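You operate a simulated robot arm through the tools that you are given. There is no shell and no other tool.

You are at the controls of a simulated two-armed robot. One attempt, no reset.

## Task
Pressure-test the orange fitting: green tray if it holds, yellow if it leaks.
Fine: shut the vent, pump to about 60 kPa, wait five seconds, read the display; vent before unclamping; leave the vent open and the ring on the post.

It is judged by the outcome, as a careful person would: the job done as asked, and still so three seconds after it is handed in. It fails if anything else is knocked over, pushed out of place, dropped, spilled or broken.

## Robot
Two 7-joint arms with three-finger grippers on one trunk that stands fixed in place. Base frame: the origin is at the foot of the trunk, x ahead of it, y to its left, z up; the work surface is at about z = 0.86. Units: m, degrees, N and s.
The left shoulder is at [0.07, 0.146, 1.237], the right one opposite. With the tool pointing down near the work surface each hand reaches from about 0.26 to 0.68 m from the base axis, measured 20 degrees to its own side. Payload 2.2 kg a hand.
The tool frame of a hand sits at the grasp point between the pads (the TCP): z along the fingers, y along the line on which they close. The tips reach 0.028 m beyond it. Largest opening 0.102 m; the body of the gripper starts 0.071 m behind the TCP.
Orientation is that of the tool frame in the base frame, as [roll, pitch, yaw] about the fixed x, y, z axes, in that order (R = Rz(yaw) Ry(pitch) Rx(roll)). With the fingers straight down and closing along the base's y, the tool's x points along the base's -x, its y along +y and its z along -z.

## Interface
- The arms move only by the tool arm_command. It takes "left_rows", "right_rows" or both (then of equal length, played together; a hand with none holds still); each is a list that holds one entry, the list of rows, each a list of 7 numbers: the shift along the tool's x, y, z in m, then the turn, a rotation vector about the tool's x, y, z in degrees, then the gripper command, from -1 (fully open) to 1 (shut), values between in proportion. In form: [[[x, y, z, rx, ry, rz, hand], ...]]. A call has 1 to 20 rows; each row shifts and turns the commanded pose from where the row before left it, along the tool's axes as they then stand. Rows are played at 5 a second. More than 0.05 m and 8.6 degrees between two rows, or a gripper value outside its range, and nothing of the call is played. Where a pose cannot be reached the arm comes as near as it can. A force on the tool above 40 N (or 10 N above the force at the start of the call, whichever is more), or a blocked arm, ends the call early, and 0.2 s more pass. Each finger halts on what it meets, pressing with about 40 N; the grip force reading is that of the motor and also rises with nothing between the fingers. The clock runs only during rows and for 0.2 s after the last one: add rows that do not move to give the fingers time. The reply holds the time, the measured pose of the TCP, the force on the tool along the base axes, the opening and the grip force, in the units named above and with some noise, with the torque about the TCP (base axes, N m) and any sound that the robot's microphone picked up.
- Cameras (640 x 400 px; columns grow to the right, rows downward): "scene" is now at [0.1216, 0.0328, 1.4473]; the picture's right is [0.42, -0.91, 0.00], its down [-0.67, -0.31, -0.68] and it looks along [0.61, 0.28, -0.74] (base axes); focal length 289 px, centre (320, 200). "left" rides on the left gripper at [0.072, 0.038, -0.086] in its tool frame; the picture's right is [-0.46, 0.89, 0.00], its down [-0.60, -0.32, -0.73] and it looks along [-0.65, -0.34, 0.68] (tool axes); focal length 256 px, centre (320, 200). "right" rides on the right gripper at [0.069, 0.044, -0.086] in its tool frame; the picture's right is [-0.53, 0.85, 0.00], its down [-0.58, -0.36, -0.73] and it looks along [-0.62, -0.39, 0.68] (tool axes); focal length 256 px, centre (320, 200). There is no depth. A picture from a camera that has moved, and an enlarged one, comes with that camera's place and axes in the base frame and with its lens.
- camera(camera): a new picture of that camera. It takes no simulated time.
- raise_lower(by): slides the trunk up (or, below 0, down) by that many m; the arms and the scene camera ride with it, the base frame stays. It gives what a move gives, with no picture.
- turn_head(pan, tilt): turns the head with the scene camera to pan (to the left, within 86 degrees either way) and tilt (down, from -29 to 69), counted from straight ahead of the robot. It gives what a move gives.
- zoom(camera, box): a new picture of the part [left, top, right, bottom] of that camera's present view, enlarged. It takes no simulated time.
- finish_job(): hands the job in; it is judged then, once.

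Places have to be worked out from the pictures, the camera data and where the tool is seen. Open the grippers and draw the arms clear of the work before you hand the job in, unless the task says otherwise.

The tools are called after "Emit:" as a command line: name --argument value ..., lists and objects as JSON in quotes. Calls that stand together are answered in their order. arm_command: Moves the arms, as the interface text tells. Its arguments: {"type":"object","properties":{"left_rows":{"type":"array","items":{"type":"array","items":{"type":"array","items":{"type":"number"}}}},"right_rows":{"type":"array","items":{"type":"array","items":{"type":"array","items":{"type":"number"}}}}},"required":[]} The other tools are called the same way: raise_lower (by) slides the trunk up or down; turn_head (pan, tilt) turns the head that bears the scene camera; camera (camera) takes a picture; zoom (camera, box) takes an enlarged picture of a part of a camera's view; finish_job () hands the job in.

At the start:

```text
time_s: 0.0
left_ee_pos: [0.3329, 0.368, 1.2111]
left_tool_rot: [-180.0, 0.0, 180.0]
left_ft_force: [-0.2, -0.6, 0.1]
left_ft_torque: [0.03, -0.02, 0.01]
left_finger_gap: 0.1017
left_grip_force: 0.1
right_ee_pos: [0.4765, -0.0236, 1.1455]
right_tool_rot: [179.9, 0.0, 179.9]
right_ft_force: [-0.3, 0.4, 0.1]
right_ft_torque: [-0.01, 0.02, -0.01]
right_finger_gap: 0.1022
right_grip_force: 0.2
trunk travel left (down, up): [-0.775, 0.165]
head pan, tilt: [24.7, 47.5]
```

scene: 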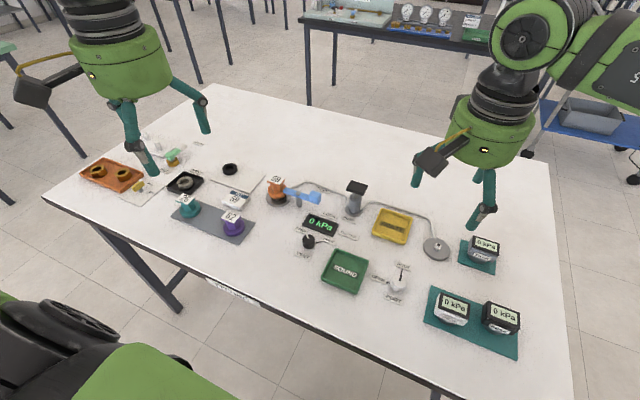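
right: 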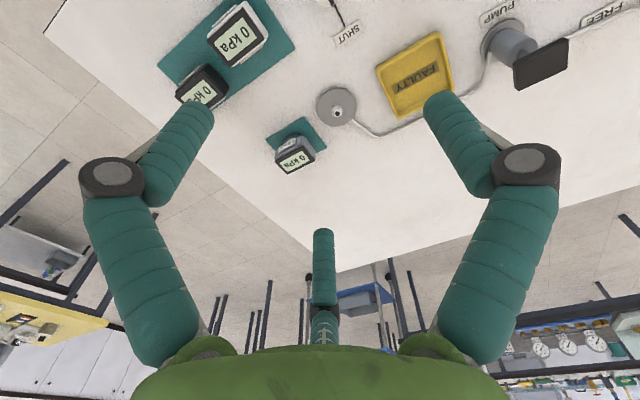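
left: 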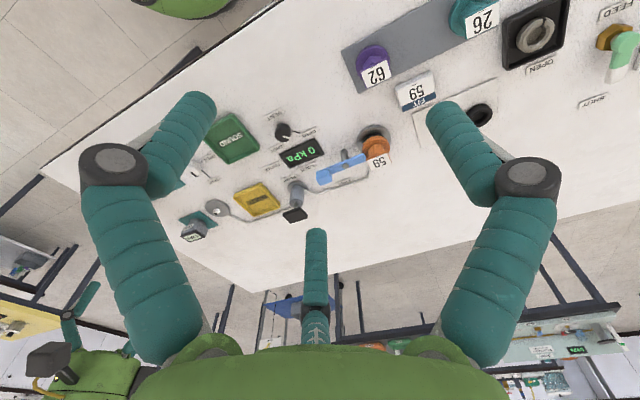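

I'll start by looking closely at the bench before moving anything.

Emit:
zoom --camera "scene" --box '[250, 160, 410, 260]'

Emit:
zoom --camera "scene" --box '[70, 120, 270, 245]'

Emit:
zoom --camera "scene" --box '[350, 200, 530, 360]'

Emit:
zoom --camera "left" --box '[160, 70, 420, 250]'

```text
4.00 times, centred on (330, 210) of scene
camera zoom: at [0.1216, 0.0328, 1.4473], right [0.42, -0.91, 0.0], down [-0.67, -0.31, -0.68], along [0.61, 0.28, -0.74], focal length 1157 px, centre (280, 160)
```

zoom: 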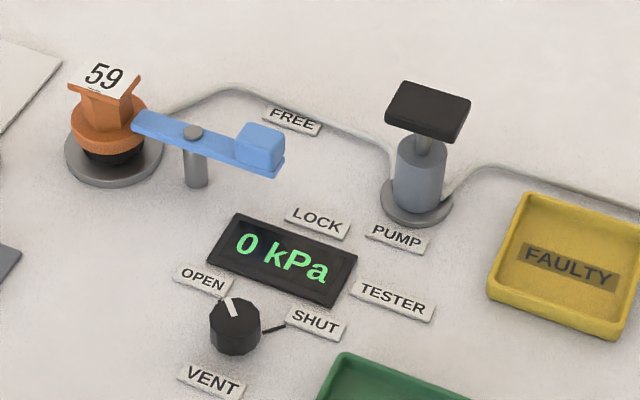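

```text
3.20 times, centred on (170, 182) of scene
camera zoom: at [0.1216, 0.0328, 1.4473], right [0.42, -0.91, 0.0], down [-0.67, -0.31, -0.68], along [0.61, 0.28, -0.74], focal length 926 px, centre (800, 256)
```

zoom: 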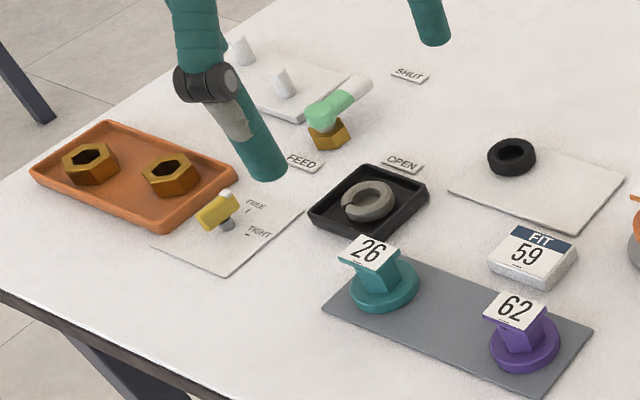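

```text
2.50 times, centred on (440, 280) of scene
camera zoom: at [0.1216, 0.0328, 1.4473], right [0.42, -0.91, 0.0], down [-0.67, -0.31, -0.68], along [0.61, 0.28, -0.74], focal length 723 px, centre (20, 0)
```

zoom: 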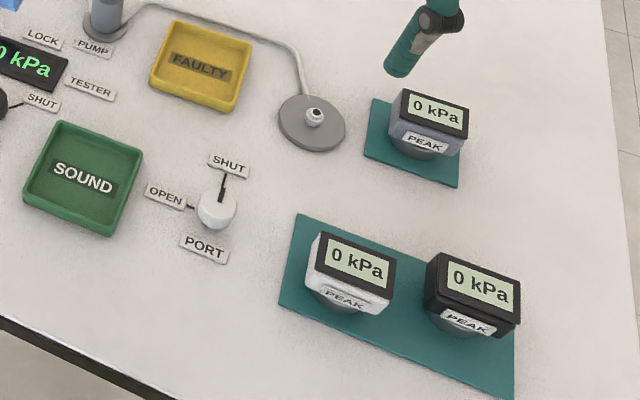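

```text
2.22 times, centred on (290, 160) of left
camera zoom: at [0.2605, 0.4063, 1.2972], right [0.46, 0.89, 0.0], down [0.6, -0.32, 0.73], along [0.65, -0.34, -0.68], focal length 569 px, centre (387, 289)
```

zoom: 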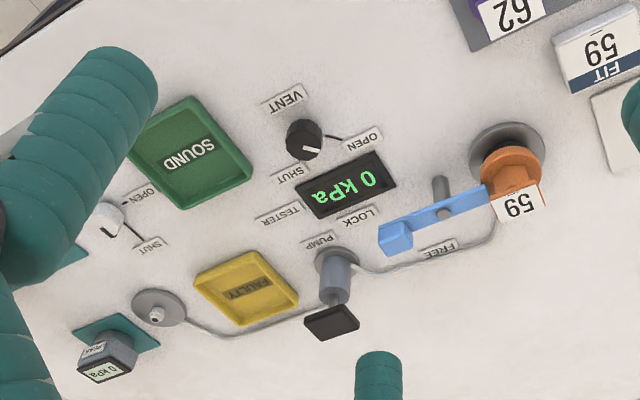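

The fitting (orange, 59) already sits on the tester's seat; I need the details of the clamp lever, vent knob, port valve and display. Zooming further on each.

Emit:
zoom --camera "scene" --box '[255, 165, 335, 215]'

Emit:
zoom --camera "scene" --box '[285, 210, 365, 260]'

Emit:
zoom --camera "scene" --box '[360, 225, 460, 310]'

Emit:
zoom --camera "left" --box '[300, 120, 420, 220]'

Emit:
zoom --camera "scene" --box '[330, 170, 410, 230]'

Emit:
zoom --camera "scene" --box '[200, 150, 280, 220]'

```text
8.00 times, centred on (295, 190) of scene
camera zoom: at [0.1216, 0.0328, 1.4473], right [0.42, -0.91, 0.0], down [-0.67, -0.31, -0.68], along [0.61, 0.28, -0.74], focal length 2315 px, centre (520, 280)
```

zoom: 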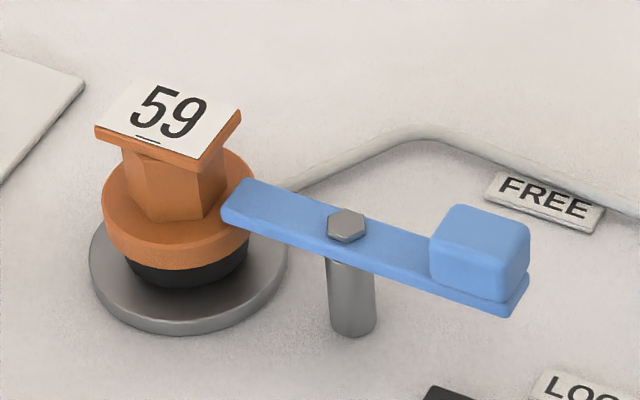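

```text
8.00 times, centred on (325, 235) of scene
camera zoom: at [0.1216, 0.0328, 1.4473], right [0.42, -0.91, 0.0], down [-0.67, -0.31, -0.68], along [0.61, 0.28, -0.74], focal length 2315 px, centre (280, -80)
```

zoom: 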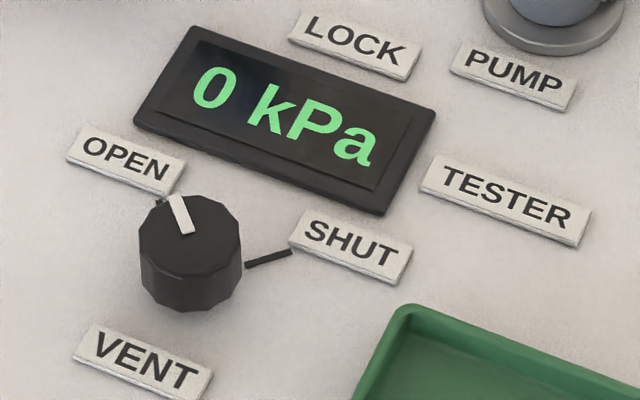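

```text
4.71 times, centred on (410, 268) of scene
camera zoom: at [0.1216, 0.0328, 1.4473], right [0.42, -0.91, 0.0], down [-0.67, -0.31, -0.68], along [0.61, 0.28, -0.74], focal length 1362 px, centre (-104, -118)
```

zoom: 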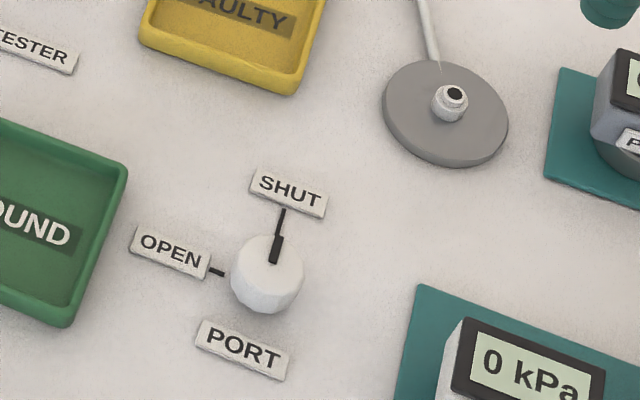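

```text
4.00 times, centred on (360, 170) of left
camera zoom: at [0.2605, 0.4063, 1.2972], right [0.46, 0.89, 0.0], down [0.6, -0.32, 0.73], along [0.65, -0.34, -0.68], focal length 1024 px, centre (160, 320)
```

zoom: 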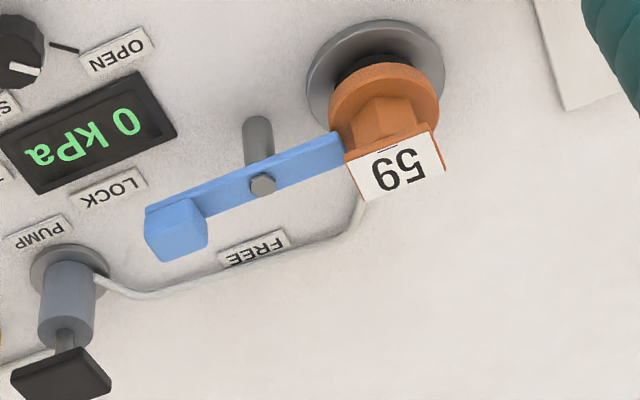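

```text
6.67 times, centred on (370, 200) of scene
camera zoom: at [0.1216, 0.0328, 1.4473], right [0.42, -0.91, 0.0], down [-0.67, -0.31, -0.68], along [0.61, 0.28, -0.74], focal length 1929 px, centre (-13, 200)
```

zoom: 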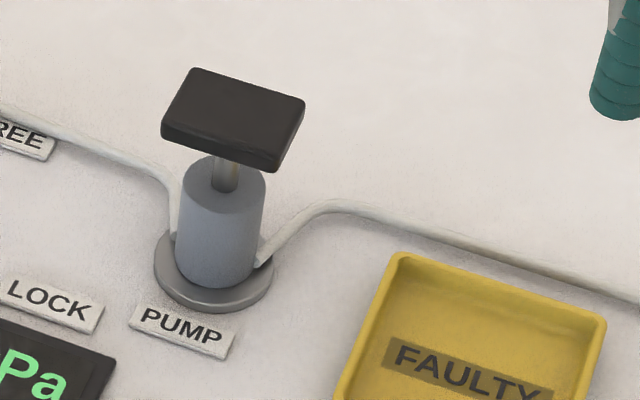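

```text
5.71 times, centred on (240, 185) of scene
camera zoom: at [0.1216, 0.0328, 1.4473], right [0.42, -0.91, 0.0], down [-0.67, -0.31, -0.68], along [0.61, 0.28, -0.74], focal length 1653 px, centre (777, 286)
```

zoom: 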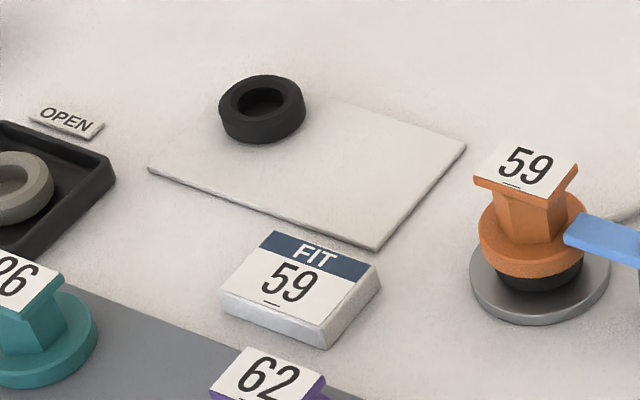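

Everything on the tester: fitting 59 sits on the seat at about (0.55, 0.355), with the clamp handle pointing to LOCK. The vent knob is at about (0.46, 0.217) and points to OPEN, the pump is at about (0.613, 0.137), and the PORT valve is already SHUT. I'll move the right arm clear and turn its camera toward the tester as a second view.

Emit:
arm_command --right_rows '[[[0, -0.045, 0, 0, 0, 0, -1], [0, -0.045, 0, 0, 0, 0, -1], [0, -0.045, 0, 0, 0, 0, -1], [0, -0.045, 0, 0, 0, 0, -1], [0, -0.03, 0, 0, 0, 0, -1], [0, 0, 0, 0, 0, -8.5, -1], [0, 0, 0, 0, 0, -8.5, -1], [0, 0, 0, 0, 0, -8.5, -1], [0, 0, 0, 0, 0, -8.5, -1], [0, 0, 0, 0, 0, -8.5, -1], [0, 0, 0, 0, 0, -8.5, -1], [0, 0, 0, 0, 0, -8.5, -1], [0, 0, 0, 0, 0, -8.5, -1], [0, 0, 0, 0, 0, -8.5, -1], [0, 0, 0, 0, 0, -8.5, -1], [0, 0, 0, 0, 0, -8.5, -1], [0, 0, 0, 0, 0, 0, -1]]]'

Emit:
camera --camera "right"

Emit:
camera --camera "scene"

```text
time_s: 3.6
left_ee_pos: [0.3339, 0.3687, 1.2119]
left_tool_rot: [180.0, 0.0, -180.0]
left_ft_force: [-0.5, -0.1, 0.5]
left_ft_torque: [0.02, 0.05, 0.0]
left_finger_gap: 0.102
left_grip_force: 0.2
right_ee_pos: [0.4089, -0.1732, 1.099]
right_tool_rot: [-179.6, -0.4, -115.8]
right_ft_force: [-0.7, -0.4, 0.6]
right_ft_torque: [-0.03, -0.02, 0.01]
right_finger_gap: 0.1022
right_grip_force: 0.1
right hand out of reach, approached as far as the arm can: row 11, 12, 13, 14, 15, 16
trunk travel left (down, up): [-0.775, 0.165]
head pan, tilt: [24.7, 47.5]
```

```text
taken
camera right: at [0.3394, -0.2155, 1.1852], right [-0.53, 0.85, -0.01], down [0.58, 0.37, 0.73], along [0.62, 0.38, -0.68], focal length 256 px, centre (320, 200)
```

right: 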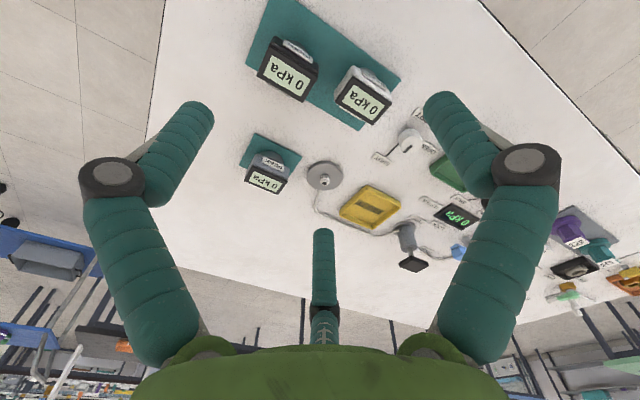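

```text
taken
camera scene: at [0.1227, 0.033, 1.4472], right [0.42, -0.91, 0.0], down [-0.67, -0.31, -0.67], along [0.61, 0.28, -0.74], focal length 289 px, centre (320, 200)
```

scene: 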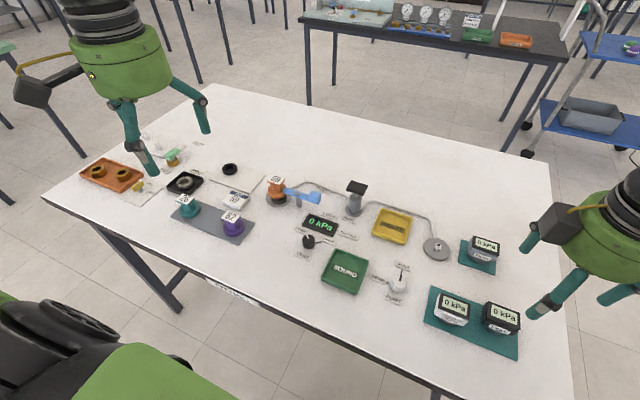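

The right arm is clear and can still see the display. Next I move the left hand over the vent knob at about (0.46, 0.22), staying high, to check its position up close.

Emit:
arm_command --left_rows '[[[-0.0254, -0.0296, 0.0224, 0, 0, 0, -1], [-0.0254, -0.0296, 0.0224, 0, 0, 0, -1], [-0.0254, -0.0296, 0.0224, 0, 0, 0, -1], [-0.0254, -0.0296, 0.0224, 0, 0, 0, -1], [-0.0254, -0.0296, 0.0224, 0, 0, 0, -0.1], [0, 0, 0, 0, 0, 0, -0.1], [0, 0, 0, 0, 0, 0, -0.1], [0, 0, 0, 0, 0, 0, -0.1]]]'

Emit:
camera --camera "left"

Emit:
camera --camera "scene"

Emit:
camera --camera "right"

```text
time_s: 5.4
left_ee_pos: [0.4609, 0.2171, 1.1031]
left_tool_rot: [180.0, -0.1, -179.9]
left_ft_force: [0.7, 0.7, 0.2]
left_ft_torque: [-0.05, -0.02, 0.0]
left_finger_gap: 0.0559
left_grip_force: 0.0
right_ee_pos: [0.4097, -0.1743, 1.0984]
right_tool_rot: [-179.6, -0.2, -115.7]
right_ft_force: [-0.9, 0.5, -0.1]
right_ft_torque: [0.0, 0.02, 0.04]
right_finger_gap: 0.1018
right_grip_force: 0.0
trunk travel left (down, up): [-0.775, 0.165]
head pan, tilt: [24.7, 47.5]
```

```text
taken
camera left: at [0.3881, 0.256, 1.1889], right [0.46, 0.89, 0.0], down [0.6, -0.32, 0.73], along [0.65, -0.34, -0.68], focal length 256 px, centre (320, 200)
```

left: 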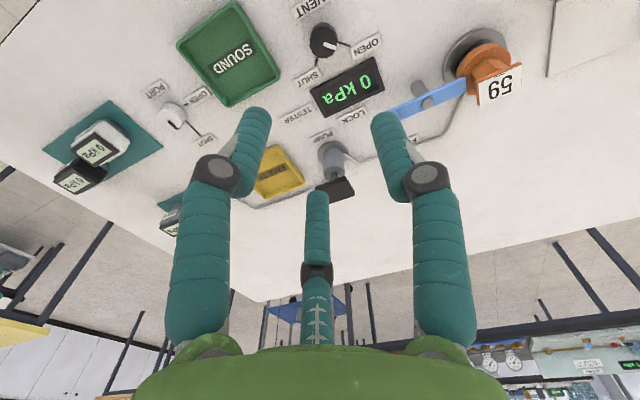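

```text
taken
camera scene: at [0.1225, 0.0323, 1.4472], right [0.42, -0.91, 0.0], down [-0.67, -0.31, -0.67], along [0.61, 0.28, -0.74], focal length 289 px, centre (320, 200)
```

scene: 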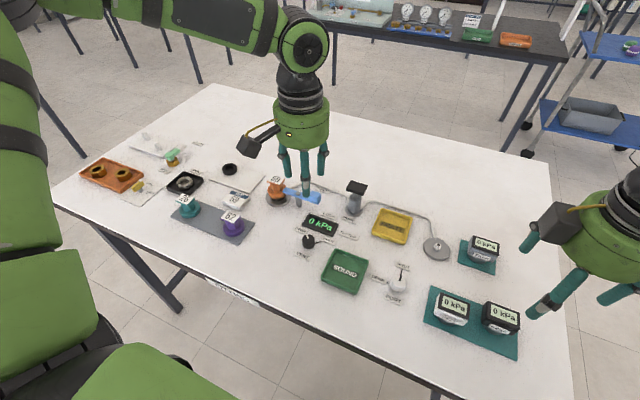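

```text
taken
camera right: at [0.3395, -0.216, 1.1851], right [-0.53, 0.85, -0.01], down [0.58, 0.37, 0.73], along [0.62, 0.38, -0.68], focal length 256 px, centre (320, 200)
```

right: 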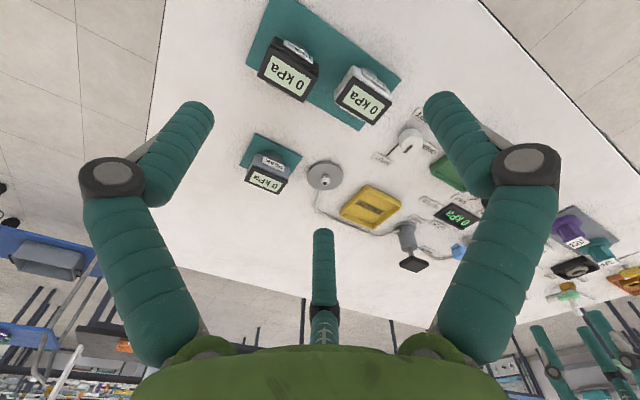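

The wrist view seems to show three teal "fingers", while the notes describe two. I'll zoom in on the gripper to understand its shape before working close to anything.

Emit:
zoom --camera "scene" --box '[230, 90, 350, 210]'

Emit:
zoom --camera "scene" --box '[510, 160, 640, 330]'

Emit:
zoom --camera "left" --box '[270, 0, 410, 110]'

```text
3.33 times, centred on (290, 150) of scene
camera zoom: at [0.1225, 0.0323, 1.4472], right [0.42, -0.91, 0.0], down [-0.67, -0.31, -0.67], along [0.61, 0.28, -0.74], focal length 964 px, centre (420, 367)
```

zoom: 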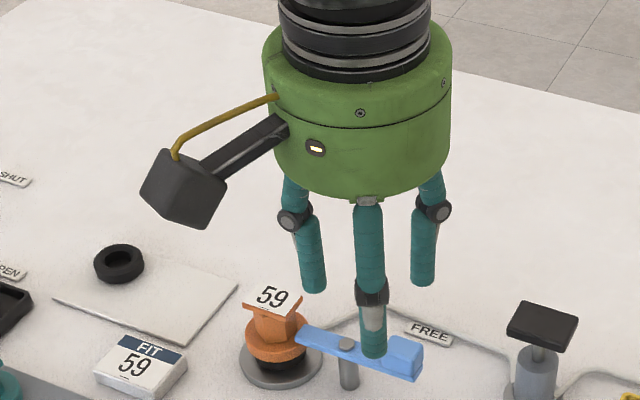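

```text
2.35 times, centred on (575, 245) of scene
camera zoom: at [0.1225, 0.0323, 1.4472], right [0.42, -0.91, 0.0], down [-0.67, -0.31, -0.67], along [0.61, 0.28, -0.74], focal length 681 px, centre (-280, 94)
```

zoom: 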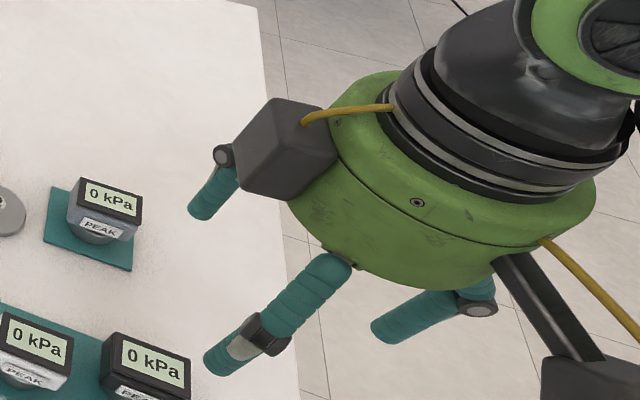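

```text
3.64 times, centred on (340, 55) of left
camera zoom: at [0.3881, 0.256, 1.1889], right [0.46, 0.89, 0.0], down [0.6, -0.32, 0.73], along [0.65, -0.34, -0.68], focal length 931 px, centre (247, 727)
```

zoom: 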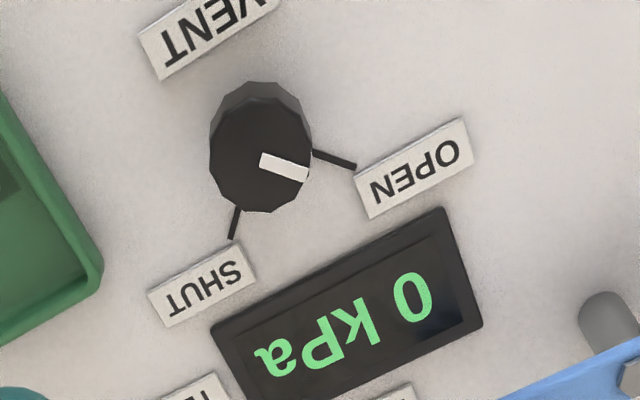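

The tool is drawn with three fingers, one of them on the +y side, so I'll keep clearance for all three. I put the knob centre at (0.468, 0.220), top z ≈ 0.88, radius ≈ 0.015. I'll centre over it, pre-turn the hand +45° in yaw and narrow the opening.

Emit:
arm_command --left_rows '[[[-0.007, 0.003, 0.03, 0, 0, 0, 0.2], [0, 0, 0.03, 0, 0, -7.5, 0.2], [0, 0, 0.03, 0, 0, -7.5, 0.2], [0, 0, 0.02, 0, 0, -7.5, 0.2], [0, 0, 0.02, 0, 0, -7.5, 0.2], [0, 0, 0, 0, 0, -7.5, 0.2], [0, 0, 0, 0, 0, -7.5, 0.2], [0, 0, 0, 0, 0, 0, 0.2], [0, 0, 0, 0, 0, 0, 0.2]]]'

Emit:
camera --camera "left"

Emit:
zoom --camera "scene" --box '[250, 150, 370, 270]'

```text
time_s: 7.4
left_ee_pos: [0.467, 0.2227, 0.9717]
left_tool_rot: [-180.0, 0.1, -134.9]
left_ft_force: [0.0, 0.8, -0.4]
left_ft_torque: [0.0, -0.03, 0.0]
left_finger_gap: 0.0406
left_grip_force: 0.2
right_ee_pos: [0.4087, -0.1729, 1.0997]
right_tool_rot: [-179.7, -0.2, -115.7]
right_ft_force: [1.1, -0.7, 0.5]
right_ft_torque: [0.02, 0.02, 0.0]
right_finger_gap: 0.1021
right_grip_force: 0.1
trunk travel left (down, up): [-0.775, 0.165]
head pan, tilt: [24.7, 47.5]
```

```text
taken
camera left: at [0.3894, 0.1985, 1.0562], right [-0.3, 0.95, 0.0], down [0.65, 0.2, 0.73], along [0.7, 0.22, -0.68], focal length 256 px, centre (320, 200)
```

left: 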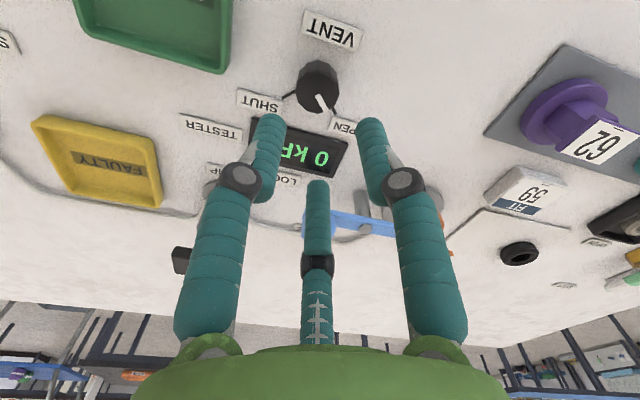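

```text
3.33 times, centred on (310, 210) of scene
camera zoom: at [0.1214, 0.0327, 1.4473], right [0.42, -0.91, 0.0], down [-0.67, -0.31, -0.68], along [0.61, 0.28, -0.74], focal length 964 px, centre (353, 167)
```

zoom: 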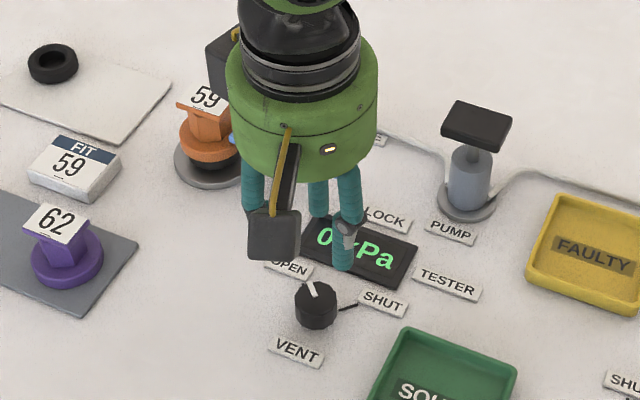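

The knob sits on the camera's centre plane, so alignment looks right. One enlarged look to refine the centre before I descend.

Emit:
zoom --camera "left" --box '[260, 40, 380, 150]'

```text
3.64 times, centred on (320, 95) of left
camera zoom: at [0.3894, 0.1985, 1.0562], right [-0.3, 0.95, 0.0], down [0.65, 0.2, 0.73], along [0.7, 0.22, -0.68], focal length 931 px, centre (320, 582)
```

zoom: 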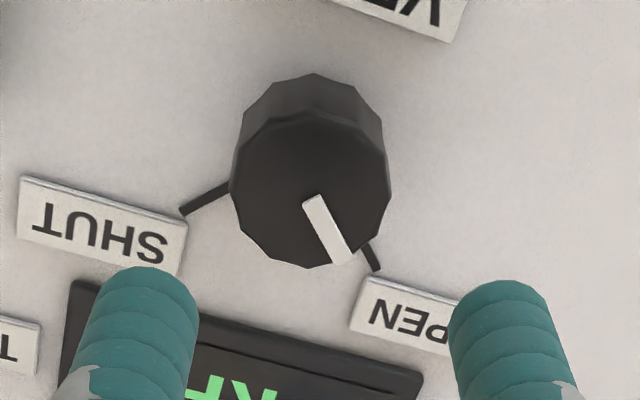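

Knob centre refined to (0.465, 0.221), height ≈ 0.02. I'll shift 2.5 mm, descend so the tips are about 5 mm above the table, and close gently on the knob.

Emit:
arm_command --left_rows '[[[0.0025, 0, 0.02, 0, 0, 0, 0.25], [0, 0, 0.025, 0, 0, 0, 0.25], [0, 0, 0.02, 0, 0, 0, 0.25], [0, 0, 0.012, 0, 0, 0, 0.25], [0, 0, 0, 0, 0, 0, 0.25], [0, 0, 0, 0, 0, 0, 0.5], [0, 0, 0, 0, 0, 0, 0.6], [0, 0, 0, 0, 0, 0, 0.6]]]'

Emit:
zoom --camera "left" --box '[240, 60, 400, 200]'

```text
time_s: 9.2
left_ee_pos: [0.4563, 0.2281, 0.9043]
left_tool_rot: [-179.8, 0.0, -135.0]
left_ft_force: [-2.2, -4.6, -3.0]
left_ft_torque: [-0.29, -0.18, -0.03]
left_finger_gap: 0.036
left_grip_force: 11.9
left hand out of reach, approached as far as the arm can: row 3, 4
right_ee_pos: [0.4082, -0.1738, 1.0995]
right_tool_rot: [-179.5, -0.2, -115.8]
right_ft_force: [0.7, 0.3, -0.3]
right_ft_torque: [-0.02, -0.03, -0.02]
right_finger_gap: 0.1019
right_grip_force: 0.1
trunk travel left (down, up): [-0.775, 0.165]
head pan, tilt: [24.7, 47.5]
```

```text
2.86 times, centred on (320, 130) of left
camera zoom: at [0.3785, 0.2041, 0.9895], right [-0.3, 0.95, 0.0], down [0.65, 0.2, 0.73], along [0.7, 0.22, -0.68], focal length 731 px, centre (320, 400)
```

zoom: 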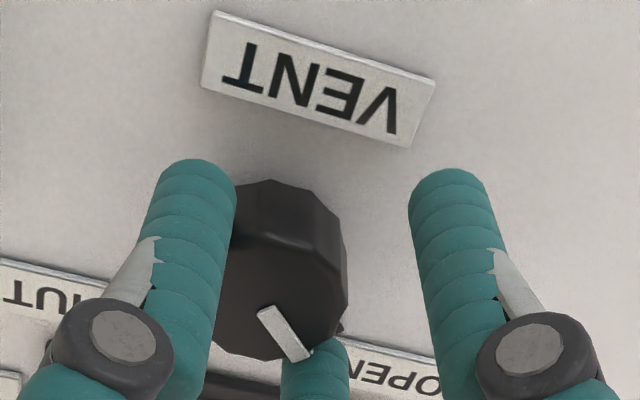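

The arm can't hold that yaw low down, so it stopped off-centre with the finger touching the knob lightly. I'll open, rise straight up and look.

Emit:
arm_command --left_rows '[[[0, 0, 0, 0, 0, 0, 0.2], [0, 0, 0, 0, 0, 0, 0.2], [0, 0, -0.025, 0, 0, 0, 0.2], [0, 0, -0.035, 0, 0, 0, 0.2], [0, 0, -0.04, 0, 0, 0, 0.2], [0, 0, 0, 0, 0, 8, 0.2], [0, 0, 0, 0, 0, 8, 0.2], [0, 0, 0, 0, 0, 8, 0.2], [0, 0, 0, 0, 0, 0, 0.2]]]'

Emit:
zoom --camera "left" --box '[260, 40, 380, 150]'

```text
time_s: 11.2
left_ee_pos: [0.4567, 0.2277, 1.0042]
left_tool_rot: [180.0, 0.0, -159.0]
left_ft_force: [-0.1, 0.1, 0.5]
left_ft_torque: [-0.02, 0.03, 0.0]
left_finger_gap: 0.0408
left_grip_force: 0.1
right_ee_pos: [0.4094, -0.1732, 1.0982]
right_tool_rot: [-179.6, -0.3, -115.8]
right_ft_force: [0.1, 0.2, 0.0]
right_ft_torque: [0.02, -0.03, 0.02]
right_finger_gap: 0.1022
right_grip_force: 0.1
trunk travel left (down, up): [-0.775, 0.165]
head pan, tilt: [24.7, 47.5]
```

```text
3.64 times, centred on (320, 95) of left
camera zoom: at [0.3763, 0.2381, 1.0892], right [0.12, 0.99, 0.0], down [0.68, -0.08, 0.73], along [0.73, -0.09, -0.68], focal length 931 px, centre (320, 582)
```

zoom: 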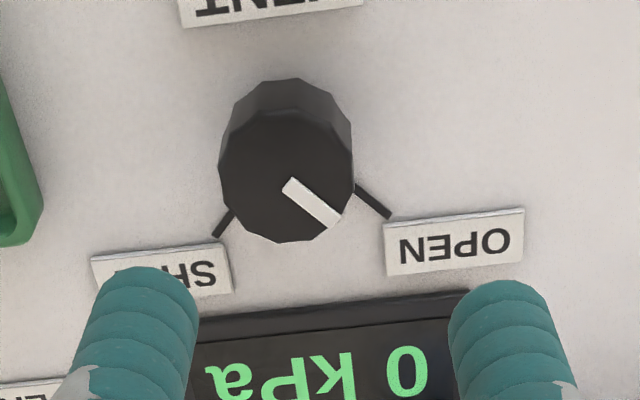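

The knob is still at OPEN, centre confirmed at (0.465, 0.220). With yaw now at +21° I'll re-centre and descend again, without closing yet.

Emit:
arm_command --left_rows '[[[-0.005, -0.0102, 0.0, 0, 0, 0, 0.2], [0, 0, 0.03, 0, 0, 0, 0.2], [0, 0, 0.03, 0, 0, 0, 0.2], [0, 0, 0.025, 0, 0, 0, 0.2], [0, 0, 0.015, 0, 0, 0, 0.2], [0, 0, 0.01, 0, 0, 0, 0.2], [0, 0, 0, 0, 0, 0, 0.2]]]'

Emit:
zoom --camera "left" --box '[240, 60, 400, 200]'

Emit:
zoom --camera "scene" --box '[250, 180, 370, 280]'

```text
time_s: 12.8
left_ee_pos: [0.4595, 0.2295, 0.9045]
left_tool_rot: [-179.7, 0.1, -159.0]
left_ft_force: [1.5, 0.4, 0.1]
left_ft_torque: [0.0, -0.02, 0.01]
left_finger_gap: 0.0416
left_grip_force: 0.5
left hand out of reach, approached as far as the arm can: row 5, 6
right_ee_pos: [0.4087, -0.1731, 1.1]
right_tool_rot: [-179.6, -0.3, -115.8]
right_ft_force: [0.4, 0.4, -0.5]
right_ft_torque: [0.0, 0.02, 0.01]
right_finger_gap: 0.1016
right_grip_force: 0.1
trunk travel left (down, up): [-0.775, 0.165]
head pan, tilt: [24.7, 47.5]
```

```text
2.86 times, centred on (320, 130) of left
camera zoom: at [0.3771, 0.2392, 0.9896], right [0.12, 0.99, 0.0], down [0.68, -0.08, 0.73], along [0.73, -0.09, -0.68], focal length 731 px, centre (320, 400)
```

zoom: 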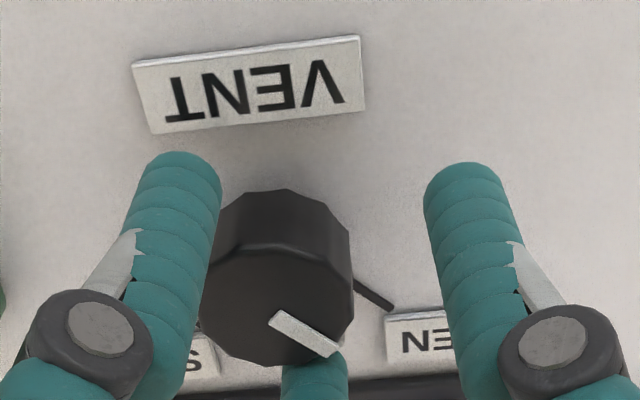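

```text
4.00 times, centred on (310, 230) of scene
camera zoom: at [0.1221, 0.0327, 1.4473], right [0.42, -0.91, 0.0], down [-0.67, -0.31, -0.68], along [0.61, 0.28, -0.74], focal length 1157 px, centre (360, 80)
```

zoom: 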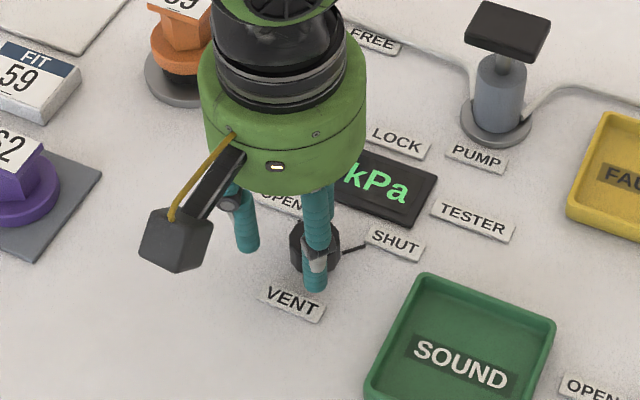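

Still stopped at z ≈ 0.9045, so this looks like a fold limit of the arm at this trunk height. I'll lift the hand clear, then raise the trunk 0.10 m, which lifts everything, so the arm can descend more stretched out.

Emit:
arm_command --left_rows '[[[0, 0, -0.02, 0, 0, 0, 0.2], [0, 0, -0.03, 0, 0, 0, 0.2], [0, 0, 0, 0, 0, 0, 0.2]]]'

Emit:
raise_lower --by 0.1

```text
time_s: 13.6
left_ee_pos: [0.4602, 0.2305, 0.9531]
left_tool_rot: [179.9, -0.1, -159.0]
left_ft_force: [-0.7, -0.1, -0.4]
left_ft_torque: [-0.04, 0.02, -0.02]
left_finger_gap: 0.0407
left_grip_force: 0.0
right_ee_pos: [0.4098, -0.173, 1.0988]
right_tool_rot: [-179.6, -0.2, -115.7]
right_ft_force: [0.0, 0.4, -0.2]
right_ft_torque: [-0.01, -0.01, 0.02]
right_finger_gap: 0.1023
right_grip_force: 0.1
trunk travel left (down, up): [-0.775, 0.165]
head pan, tilt: [24.7, 47.5]
```

```text
time_s: 14.9
left_ee_pos: [0.4595, 0.2311, 1.0524]
left_tool_rot: [-179.9, 0.1, -159.0]
left_ft_force: [-0.3, -0.2, 0.6]
left_ft_torque: [-0.01, 0.0, 0.01]
left_finger_gap: 0.041
left_grip_force: 0.0
right_ee_pos: [0.4092, -0.1735, 1.1989]
right_tool_rot: [-179.6, -0.3, -115.8]
right_ft_force: [0.0, -0.3, 0.2]
right_ft_torque: [-0.01, -0.04, 0.0]
right_finger_gap: 0.102
right_grip_force: 0.1
trunk travel left (down, up): [-0.875, 0.065]
head pan, tilt: [24.7, 47.5]
```

Trunk raised. Now I re-centre on (0.465, 0.2205), return yaw to +45° at height, and descend again.

Emit:
arm_command --left_rows '[[[-0.0014, -0.0118, 0.0, 0, 0, 0, 0.2], [0, 0, 0, 0, 0, -8, 0.2], [0, 0, 0.03, 0, 0, -8, 0.2], [0, 0, 0.03, 0, 0, -8, 0.2], [0, 0, 0.04, 0, 0, 0, 0.2], [0, 0, 0.025, 0, 0, 0, 0.2], [0, 0, 0.02, 0, 0, 0, 0.2], [0, 0, 0.0145, 0, 0, 0, 0.2], [0, 0, 0, 0, 0, 0, 0.2]]]'

Emit:
zoom --camera "left" --box '[240, 60, 400, 200]'

Emit:
zoom --camera "scene" --box '[250, 180, 370, 280]'

```text
time_s: 16.9
left_ee_pos: [0.4247, 0.2593, 0.9685]
left_tool_rot: [-179.9, 0.1, -135.0]
left_ft_force: [-0.8, 0.0, 0.2]
left_ft_torque: [0.04, -0.01, -0.04]
left_finger_gap: 0.0408
left_grip_force: 0.1
left hand out of reach, approached as far as the arm can: row 4, 5, 6, 7, 8
right_ee_pos: [0.4089, -0.173, 1.1987]
right_tool_rot: [-179.6, -0.4, -115.9]
right_ft_force: [-0.1, -0.3, -0.3]
right_ft_torque: [-0.03, -0.01, -0.01]
right_finger_gap: 0.1017
right_grip_force: 0.1
trunk travel left (down, up): [-0.875, 0.065]
head pan, tilt: [24.7, 47.5]
```

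```text
2.86 times, centred on (320, 130) of left
camera zoom: at [0.3466, 0.2358, 1.0536], right [-0.3, 0.95, 0.0], down [0.65, 0.2, 0.73], along [0.7, 0.22, -0.68], focal length 731 px, centre (320, 400)
```

zoom: 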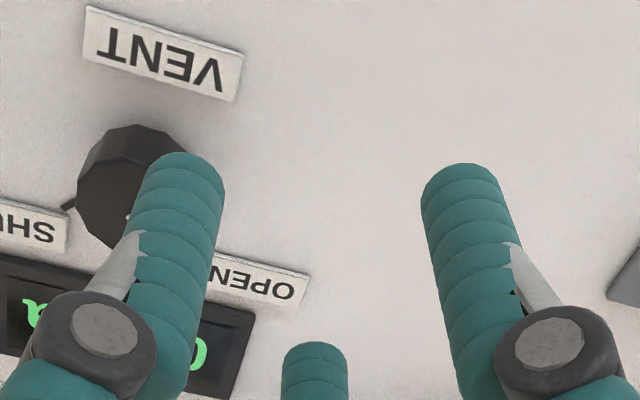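

```text
4.00 times, centred on (310, 230) of scene
camera zoom: at [0.1218, 0.0328, 1.5473], right [0.42, -0.91, 0.0], down [-0.67, -0.31, -0.68], along [0.61, 0.28, -0.74], focal length 1157 px, centre (360, 80)
```

zoom: 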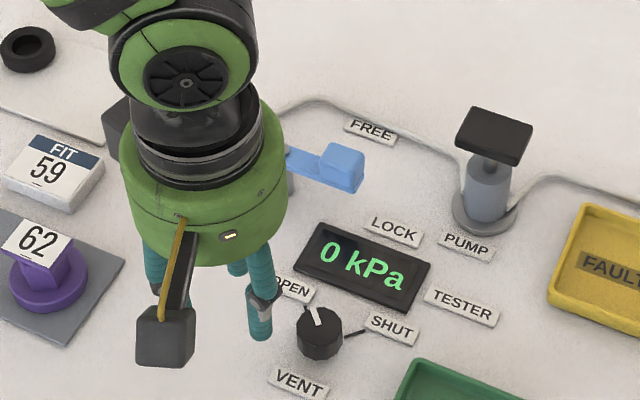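

Raising made it worse, so the limit is reaching too far down and the trunk has to go lower instead. I'll lift both hands first, then lower the trunk by 0.18 m.

Emit:
arm_command --left_rows '[[[0, 0, -0.04, 0, 0, 0, 0.2], [0, 0, -0.045, 0, 0, 0, 0.2], [0, 0, -0.045, 0, 0, 0, 0.2], [0, 0, -0.03, 0, 0, 0, 0.2], [0, 0, 0, 0, 0, 0, 0.2]]]' --right_rows '[[[0, 0, -0.02, 0, 0, 0, -1], [0, 0, -0.02, 0, 0, 0, -1], [0, 0, -0.02, 0, 0, 0, -1], [0, 0, -0.02, 0, 0, 0, -1], [0, 0, 0, 0, 0, 0, -1]]]'

Emit:
camera --camera "scene"

```text
time_s: 18.1
left_ee_pos: [0.4241, 0.2601, 1.1297]
left_tool_rot: [-179.9, 0.0, -135.0]
left_ft_force: [-0.7, -0.1, -0.2]
left_ft_torque: [0.01, 0.03, 0.0]
left_finger_gap: 0.0408
left_grip_force: 0.0
right_ee_pos: [0.4093, -0.1743, 1.2786]
right_tool_rot: [-179.7, -0.3, -115.7]
right_ft_force: [-0.1, -0.3, 0.4]
right_ft_torque: [0.01, -0.03, -0.01]
right_finger_gap: 0.1019
right_grip_force: 0.1
trunk travel left (down, up): [-0.875, 0.065]
head pan, tilt: [24.7, 47.5]
```

```text
taken
camera scene: at [0.1221, 0.0329, 1.5472], right [0.42, -0.91, 0.0], down [-0.67, -0.31, -0.68], along [0.61, 0.28, -0.74], focal length 289 px, centre (320, 200)
```

scene: 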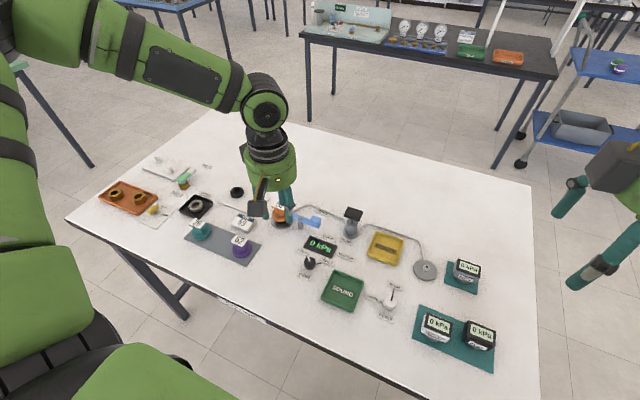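

Both hands are high (left 1.13, right 1.28). Lowering the trunk 0.18 m leaves the left tips at about 0.92 over empty table near the knob and the right hand at about 1.10.

Emit:
raise_lower --by -0.16

Emit:
arm_command --left_rows '[[[-0.0005, -0.028, 0, 0, 0, 0, 0.2], [-0.0005, -0.028, 0, 0, 0, 0, 0.2], [0, 0, 0, 0, 0, 0, 0.2]]]'

Emit:
camera --camera "scene"

Emit:
zoom --camera "left" --box '[240, 60, 400, 200]'

```text
time_s: 20.0
left_ee_pos: [0.4251, 0.2615, 0.9693]
left_tool_rot: [-179.9, 0.1, -135.1]
left_ft_force: [-0.1, -0.9, -0.2]
left_ft_torque: [-0.01, 0.0, 0.03]
left_finger_gap: 0.0407
left_grip_force: 0.1
right_ee_pos: [0.4094, -0.1724, 1.1203]
right_tool_rot: [-179.5, -0.3, -115.8]
right_ft_force: [1.0, 0.6, -0.3]
right_ft_torque: [0.01, 0.03, 0.02]
right_finger_gap: 0.102
right_grip_force: 0.2
trunk travel left (down, up): [-0.715, 0.225]
head pan, tilt: [24.7, 47.5]
```

```text
time_s: 20.8
left_ee_pos: [0.466, 0.2222, 0.9704]
left_tool_rot: [-179.9, -0.1, -135.1]
left_ft_force: [0.0, -0.2, -0.4]
left_ft_torque: [-0.01, -0.02, -0.01]
left_finger_gap: 0.041
left_grip_force: 0.0
right_ee_pos: [0.4087, -0.1717, 1.1202]
right_tool_rot: [-179.4, -0.4, -115.8]
right_ft_force: [0.7, -0.9, -0.3]
right_ft_torque: [-0.03, -0.01, 0.01]
right_finger_gap: 0.1019
right_grip_force: 0.1
trunk travel left (down, up): [-0.715, 0.225]
head pan, tilt: [24.7, 47.5]
```

```text
taken
camera scene: at [0.1207, 0.0336, 1.3874], right [0.42, -0.91, 0.0], down [-0.67, -0.31, -0.68], along [0.61, 0.28, -0.74], focal length 289 px, centre (320, 200)
```

scene: 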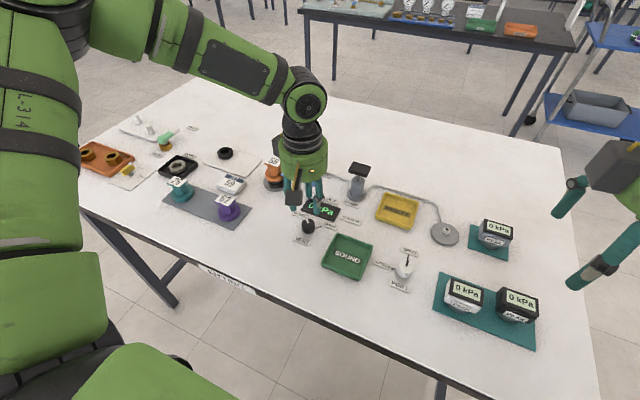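

```text
2.86 times, centred on (320, 130) of left
camera zoom: at [0.3872, 0.1985, 1.0546], right [-0.3, 0.95, 0.0], down [0.65, 0.2, 0.73], along [0.7, 0.22, -0.68], focal length 731 px, centre (320, 400)
```

zoom: 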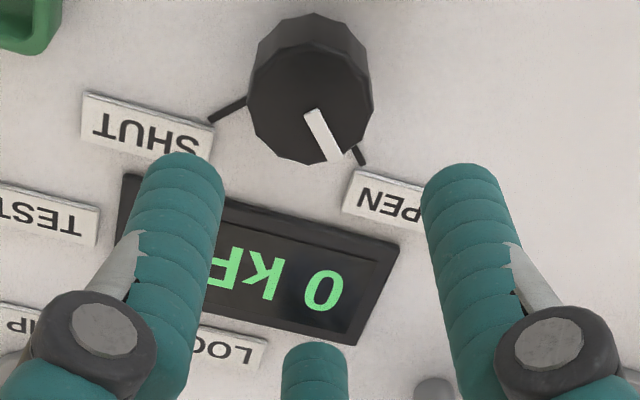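

Aligned: knob at (0.466, 0.221), TCP at (0.466, 0.222). Descending to z 0.893.

Emit:
arm_command --left_rows '[[[0, 0, 0.03, 0, 0, 0, 0.2], [0, 0, 0.025, 0, 0, 0, 0.2], [0, 0, 0.015, 0, 0, 0, 0.2], [0, 0, 0.007, 0, 0, 0, 0.2], [0, 0, 0, 0, 0, 0, 0.2]]]'

Emit:
zoom --camera "left" --box '[240, 60, 400, 200]'

Emit:
zoom --camera "scene" --box '[250, 170, 370, 270]'

```text
time_s: 22.0
left_ee_pos: [0.4652, 0.2216, 0.8923]
left_tool_rot: [-180.0, -0.1, -135.0]
left_ft_force: [0.4, 0.0, -0.9]
left_ft_torque: [-0.01, 0.03, 0.02]
left_finger_gap: 0.0408
left_grip_force: 0.1
right_ee_pos: [0.4094, -0.1727, 1.1199]
right_tool_rot: [-179.6, -0.2, -115.8]
right_ft_force: [0.0, 0.5, -0.2]
right_ft_torque: [0.0, 0.03, 0.01]
right_finger_gap: 0.1021
right_grip_force: 0.1
trunk travel left (down, up): [-0.715, 0.225]
head pan, tilt: [24.7, 47.5]
```

```text
2.86 times, centred on (320, 130) of left
camera zoom: at [0.3867, 0.1975, 0.9772], right [-0.3, 0.95, 0.0], down [0.65, 0.2, 0.73], along [0.7, 0.22, -0.68], focal length 731 px, centre (320, 400)
```

zoom: 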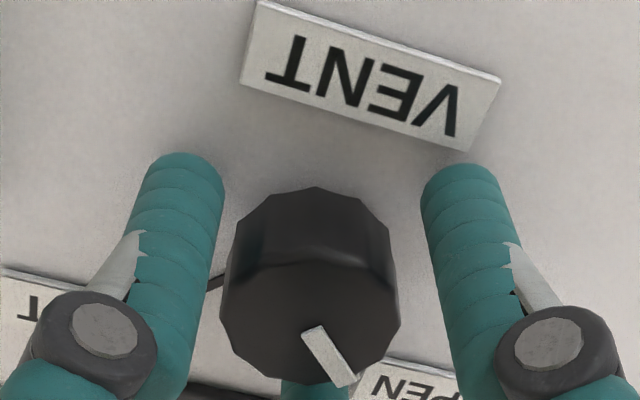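

```text
4.00 times, centred on (310, 220) of scene
camera zoom: at [0.1214, 0.0328, 1.3873], right [0.42, -0.91, 0.0], down [-0.67, -0.31, -0.68], along [0.61, 0.28, -0.74], focal length 1157 px, centre (360, 120)
```

zoom: 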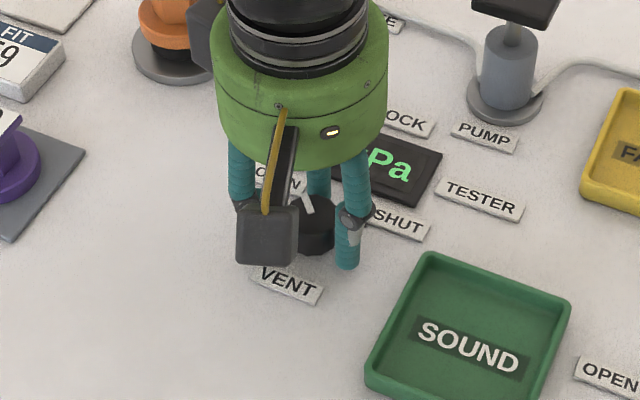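

The knob is now nicely centred between the fingers. Closing on it.

Emit:
arm_command --left_rows '[[[0, 0, 0, 0, 0, 0, 0.5], [0, 0, 0, 0, 0, 0, 0.7], [0, 0, 0, 0, 0, 0, 0.7]]]'

Emit:
zoom --camera "left" --box '[240, 60, 400, 200]'

```text
time_s: 22.8
left_ee_pos: [0.4667, 0.2199, 0.8921]
left_tool_rot: [-179.9, 0.1, -134.9]
left_ft_force: [-1.6, -7.0, -3.5]
left_ft_torque: [-0.56, 0.02, -0.13]
left_finger_gap: 0.0296
left_grip_force: 44.9
right_ee_pos: [0.4094, -0.1752, 1.1195]
right_tool_rot: [-179.7, -0.3, -115.8]
right_ft_force: [0.5, 0.5, -0.5]
right_ft_torque: [0.02, -0.01, 0.0]
right_finger_gap: 0.1021
right_grip_force: 0.1
trunk travel left (down, up): [-0.715, 0.225]
head pan, tilt: [24.7, 47.5]
```

```text
2.86 times, centred on (320, 130) of left
camera zoom: at [0.3867, 0.196, 0.9775], right [-0.3, 0.95, 0.0], down [0.65, 0.2, 0.73], along [0.7, 0.22, -0.68], focal length 731 px, centre (320, 400)
```

zoom: 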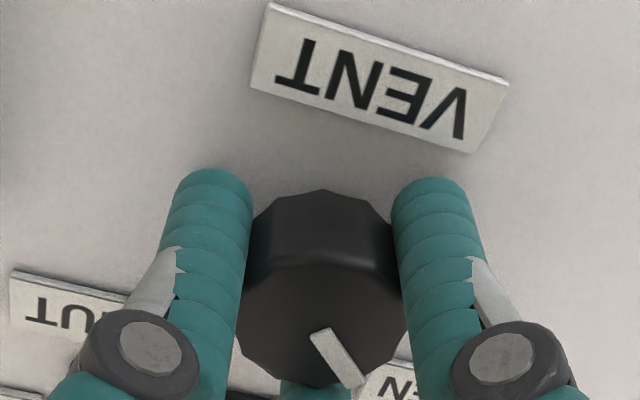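

Gripped, gap 0.0296 m. Now I turn the hand clockwise as seen from above, about 40° first to check that the knob follows.

Emit:
arm_command --left_rows '[[[0, 0, 0, 0, 0, 8, 0.7], [0, 0, 0, 0, 0, 8, 0.7], [0, 0, 0, 0, 0, 8, 0.7], [0, 0, 0, 0, 0, 8, 0.7], [0, 0, 0, 0, 0, 8, 0.7], [0, 0, 0, 0, 0, 0, 0.7]]]'

Emit:
zoom --camera "left" --box '[240, 60, 400, 200]'

```text
time_s: 24.2
left_ee_pos: [0.4648, 0.2204, 0.8935]
left_tool_rot: [180.0, 0.0, -175.2]
left_ft_force: [-2.4, -13.9, -3.8]
left_ft_torque: [-0.67, -0.13, -0.03]
left_finger_gap: 0.0293
left_grip_force: 45.3
right_ee_pos: [0.4087, -0.1758, 1.1197]
right_tool_rot: [-179.7, -0.2, -115.7]
right_ft_force: [0.4, 0.0, -0.4]
right_ft_torque: [0.02, 0.05, 0.0]
right_finger_gap: 0.1019
right_grip_force: 0.0
trunk travel left (down, up): [-0.715, 0.225]
head pan, tilt: [24.7, 47.5]
```

```text
2.86 times, centred on (320, 130) of left
camera zoom: at [0.3894, 0.2517, 0.9774], right [0.39, 0.92, 0.0], down [0.63, -0.27, 0.73], along [0.67, -0.28, -0.68], focal length 731 px, centre (320, 400)
```

zoom: 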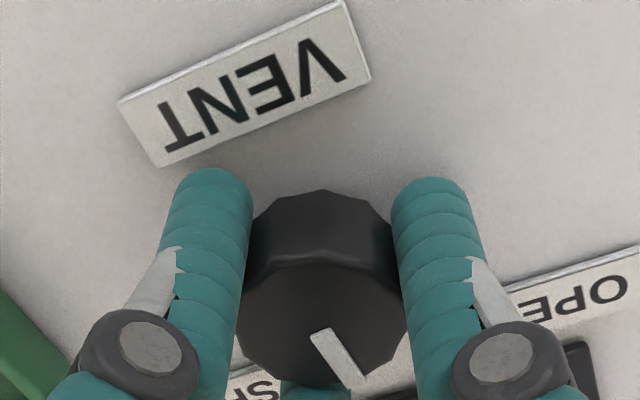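

The knob follows the hand. I'll ease off the side force (a 1.5 mm shift toward −y) and turn the remaining ~48°.

Emit:
arm_command --left_rows '[[[0, -0.0015, 0, 0, 0, 8, 0.7], [0, 0, 0, 0, 0, 8, 0.7], [0, 0, 0, 0, 0, 8, 0.7], [0, 0, 0, 0, 0, 8, 0.7], [0, 0, 0, 0, 0, 8, 0.7], [0, 0, 0, 0, 0, 8, 0.7], [0, 0, 0, 0, 0, 0, 0.7]]]'

Emit:
zoom --camera "left" --box '[240, 60, 400, 200]'

Emit:
zoom --camera "scene" --box '[250, 170, 370, 270]'

```text
time_s: 25.8
left_ee_pos: [0.4651, 0.2196, 0.8918]
left_tool_rot: [179.9, 0.0, 136.8]
left_ft_force: [1.7, -5.7, 1.9]
left_ft_torque: [0.01, 0.13, -0.05]
left_finger_gap: 0.0298
left_grip_force: 44.6
right_ee_pos: [0.4105, -0.1739, 1.1192]
right_tool_rot: [-179.7, -0.3, -115.7]
right_ft_force: [1.1, 0.0, 0.6]
right_ft_torque: [0.04, -0.03, 0.02]
right_finger_gap: 0.102
right_grip_force: 0.0
trunk travel left (down, up): [-0.715, 0.225]
head pan, tilt: [24.7, 47.5]
```

```text
2.86 times, centred on (320, 130) of left
camera zoom: at [0.4377, 0.297, 0.9775], right [0.94, 0.33, 0.0], down [0.22, -0.65, 0.73], along [0.24, -0.69, -0.68], focal length 731 px, centre (320, 400)
```

zoom: 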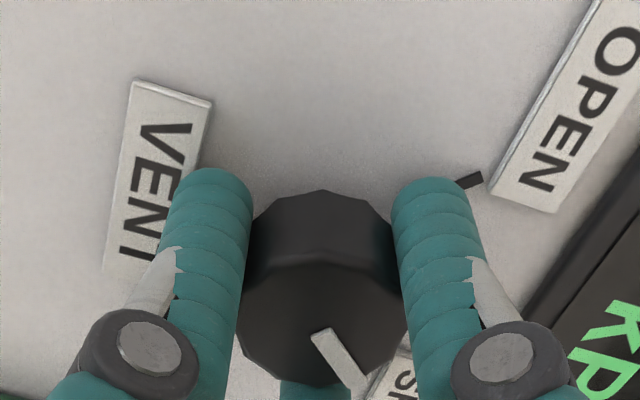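

```text
4.00 times, centred on (310, 220) of scene
camera zoom: at [0.1218, 0.0315, 1.3874], right [0.42, -0.91, 0.0], down [-0.67, -0.31, -0.68], along [0.61, 0.28, -0.74], focal length 1157 px, centre (360, 120)
```

zoom: 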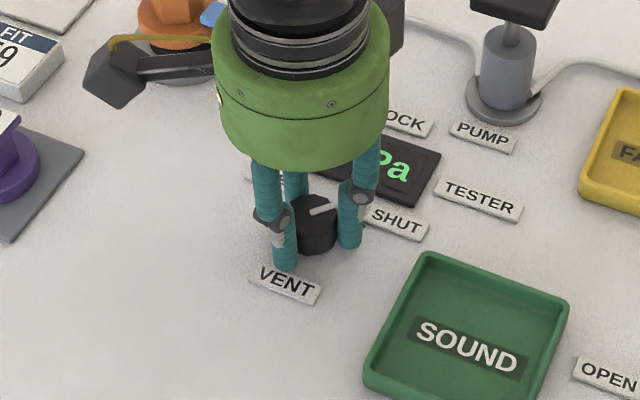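

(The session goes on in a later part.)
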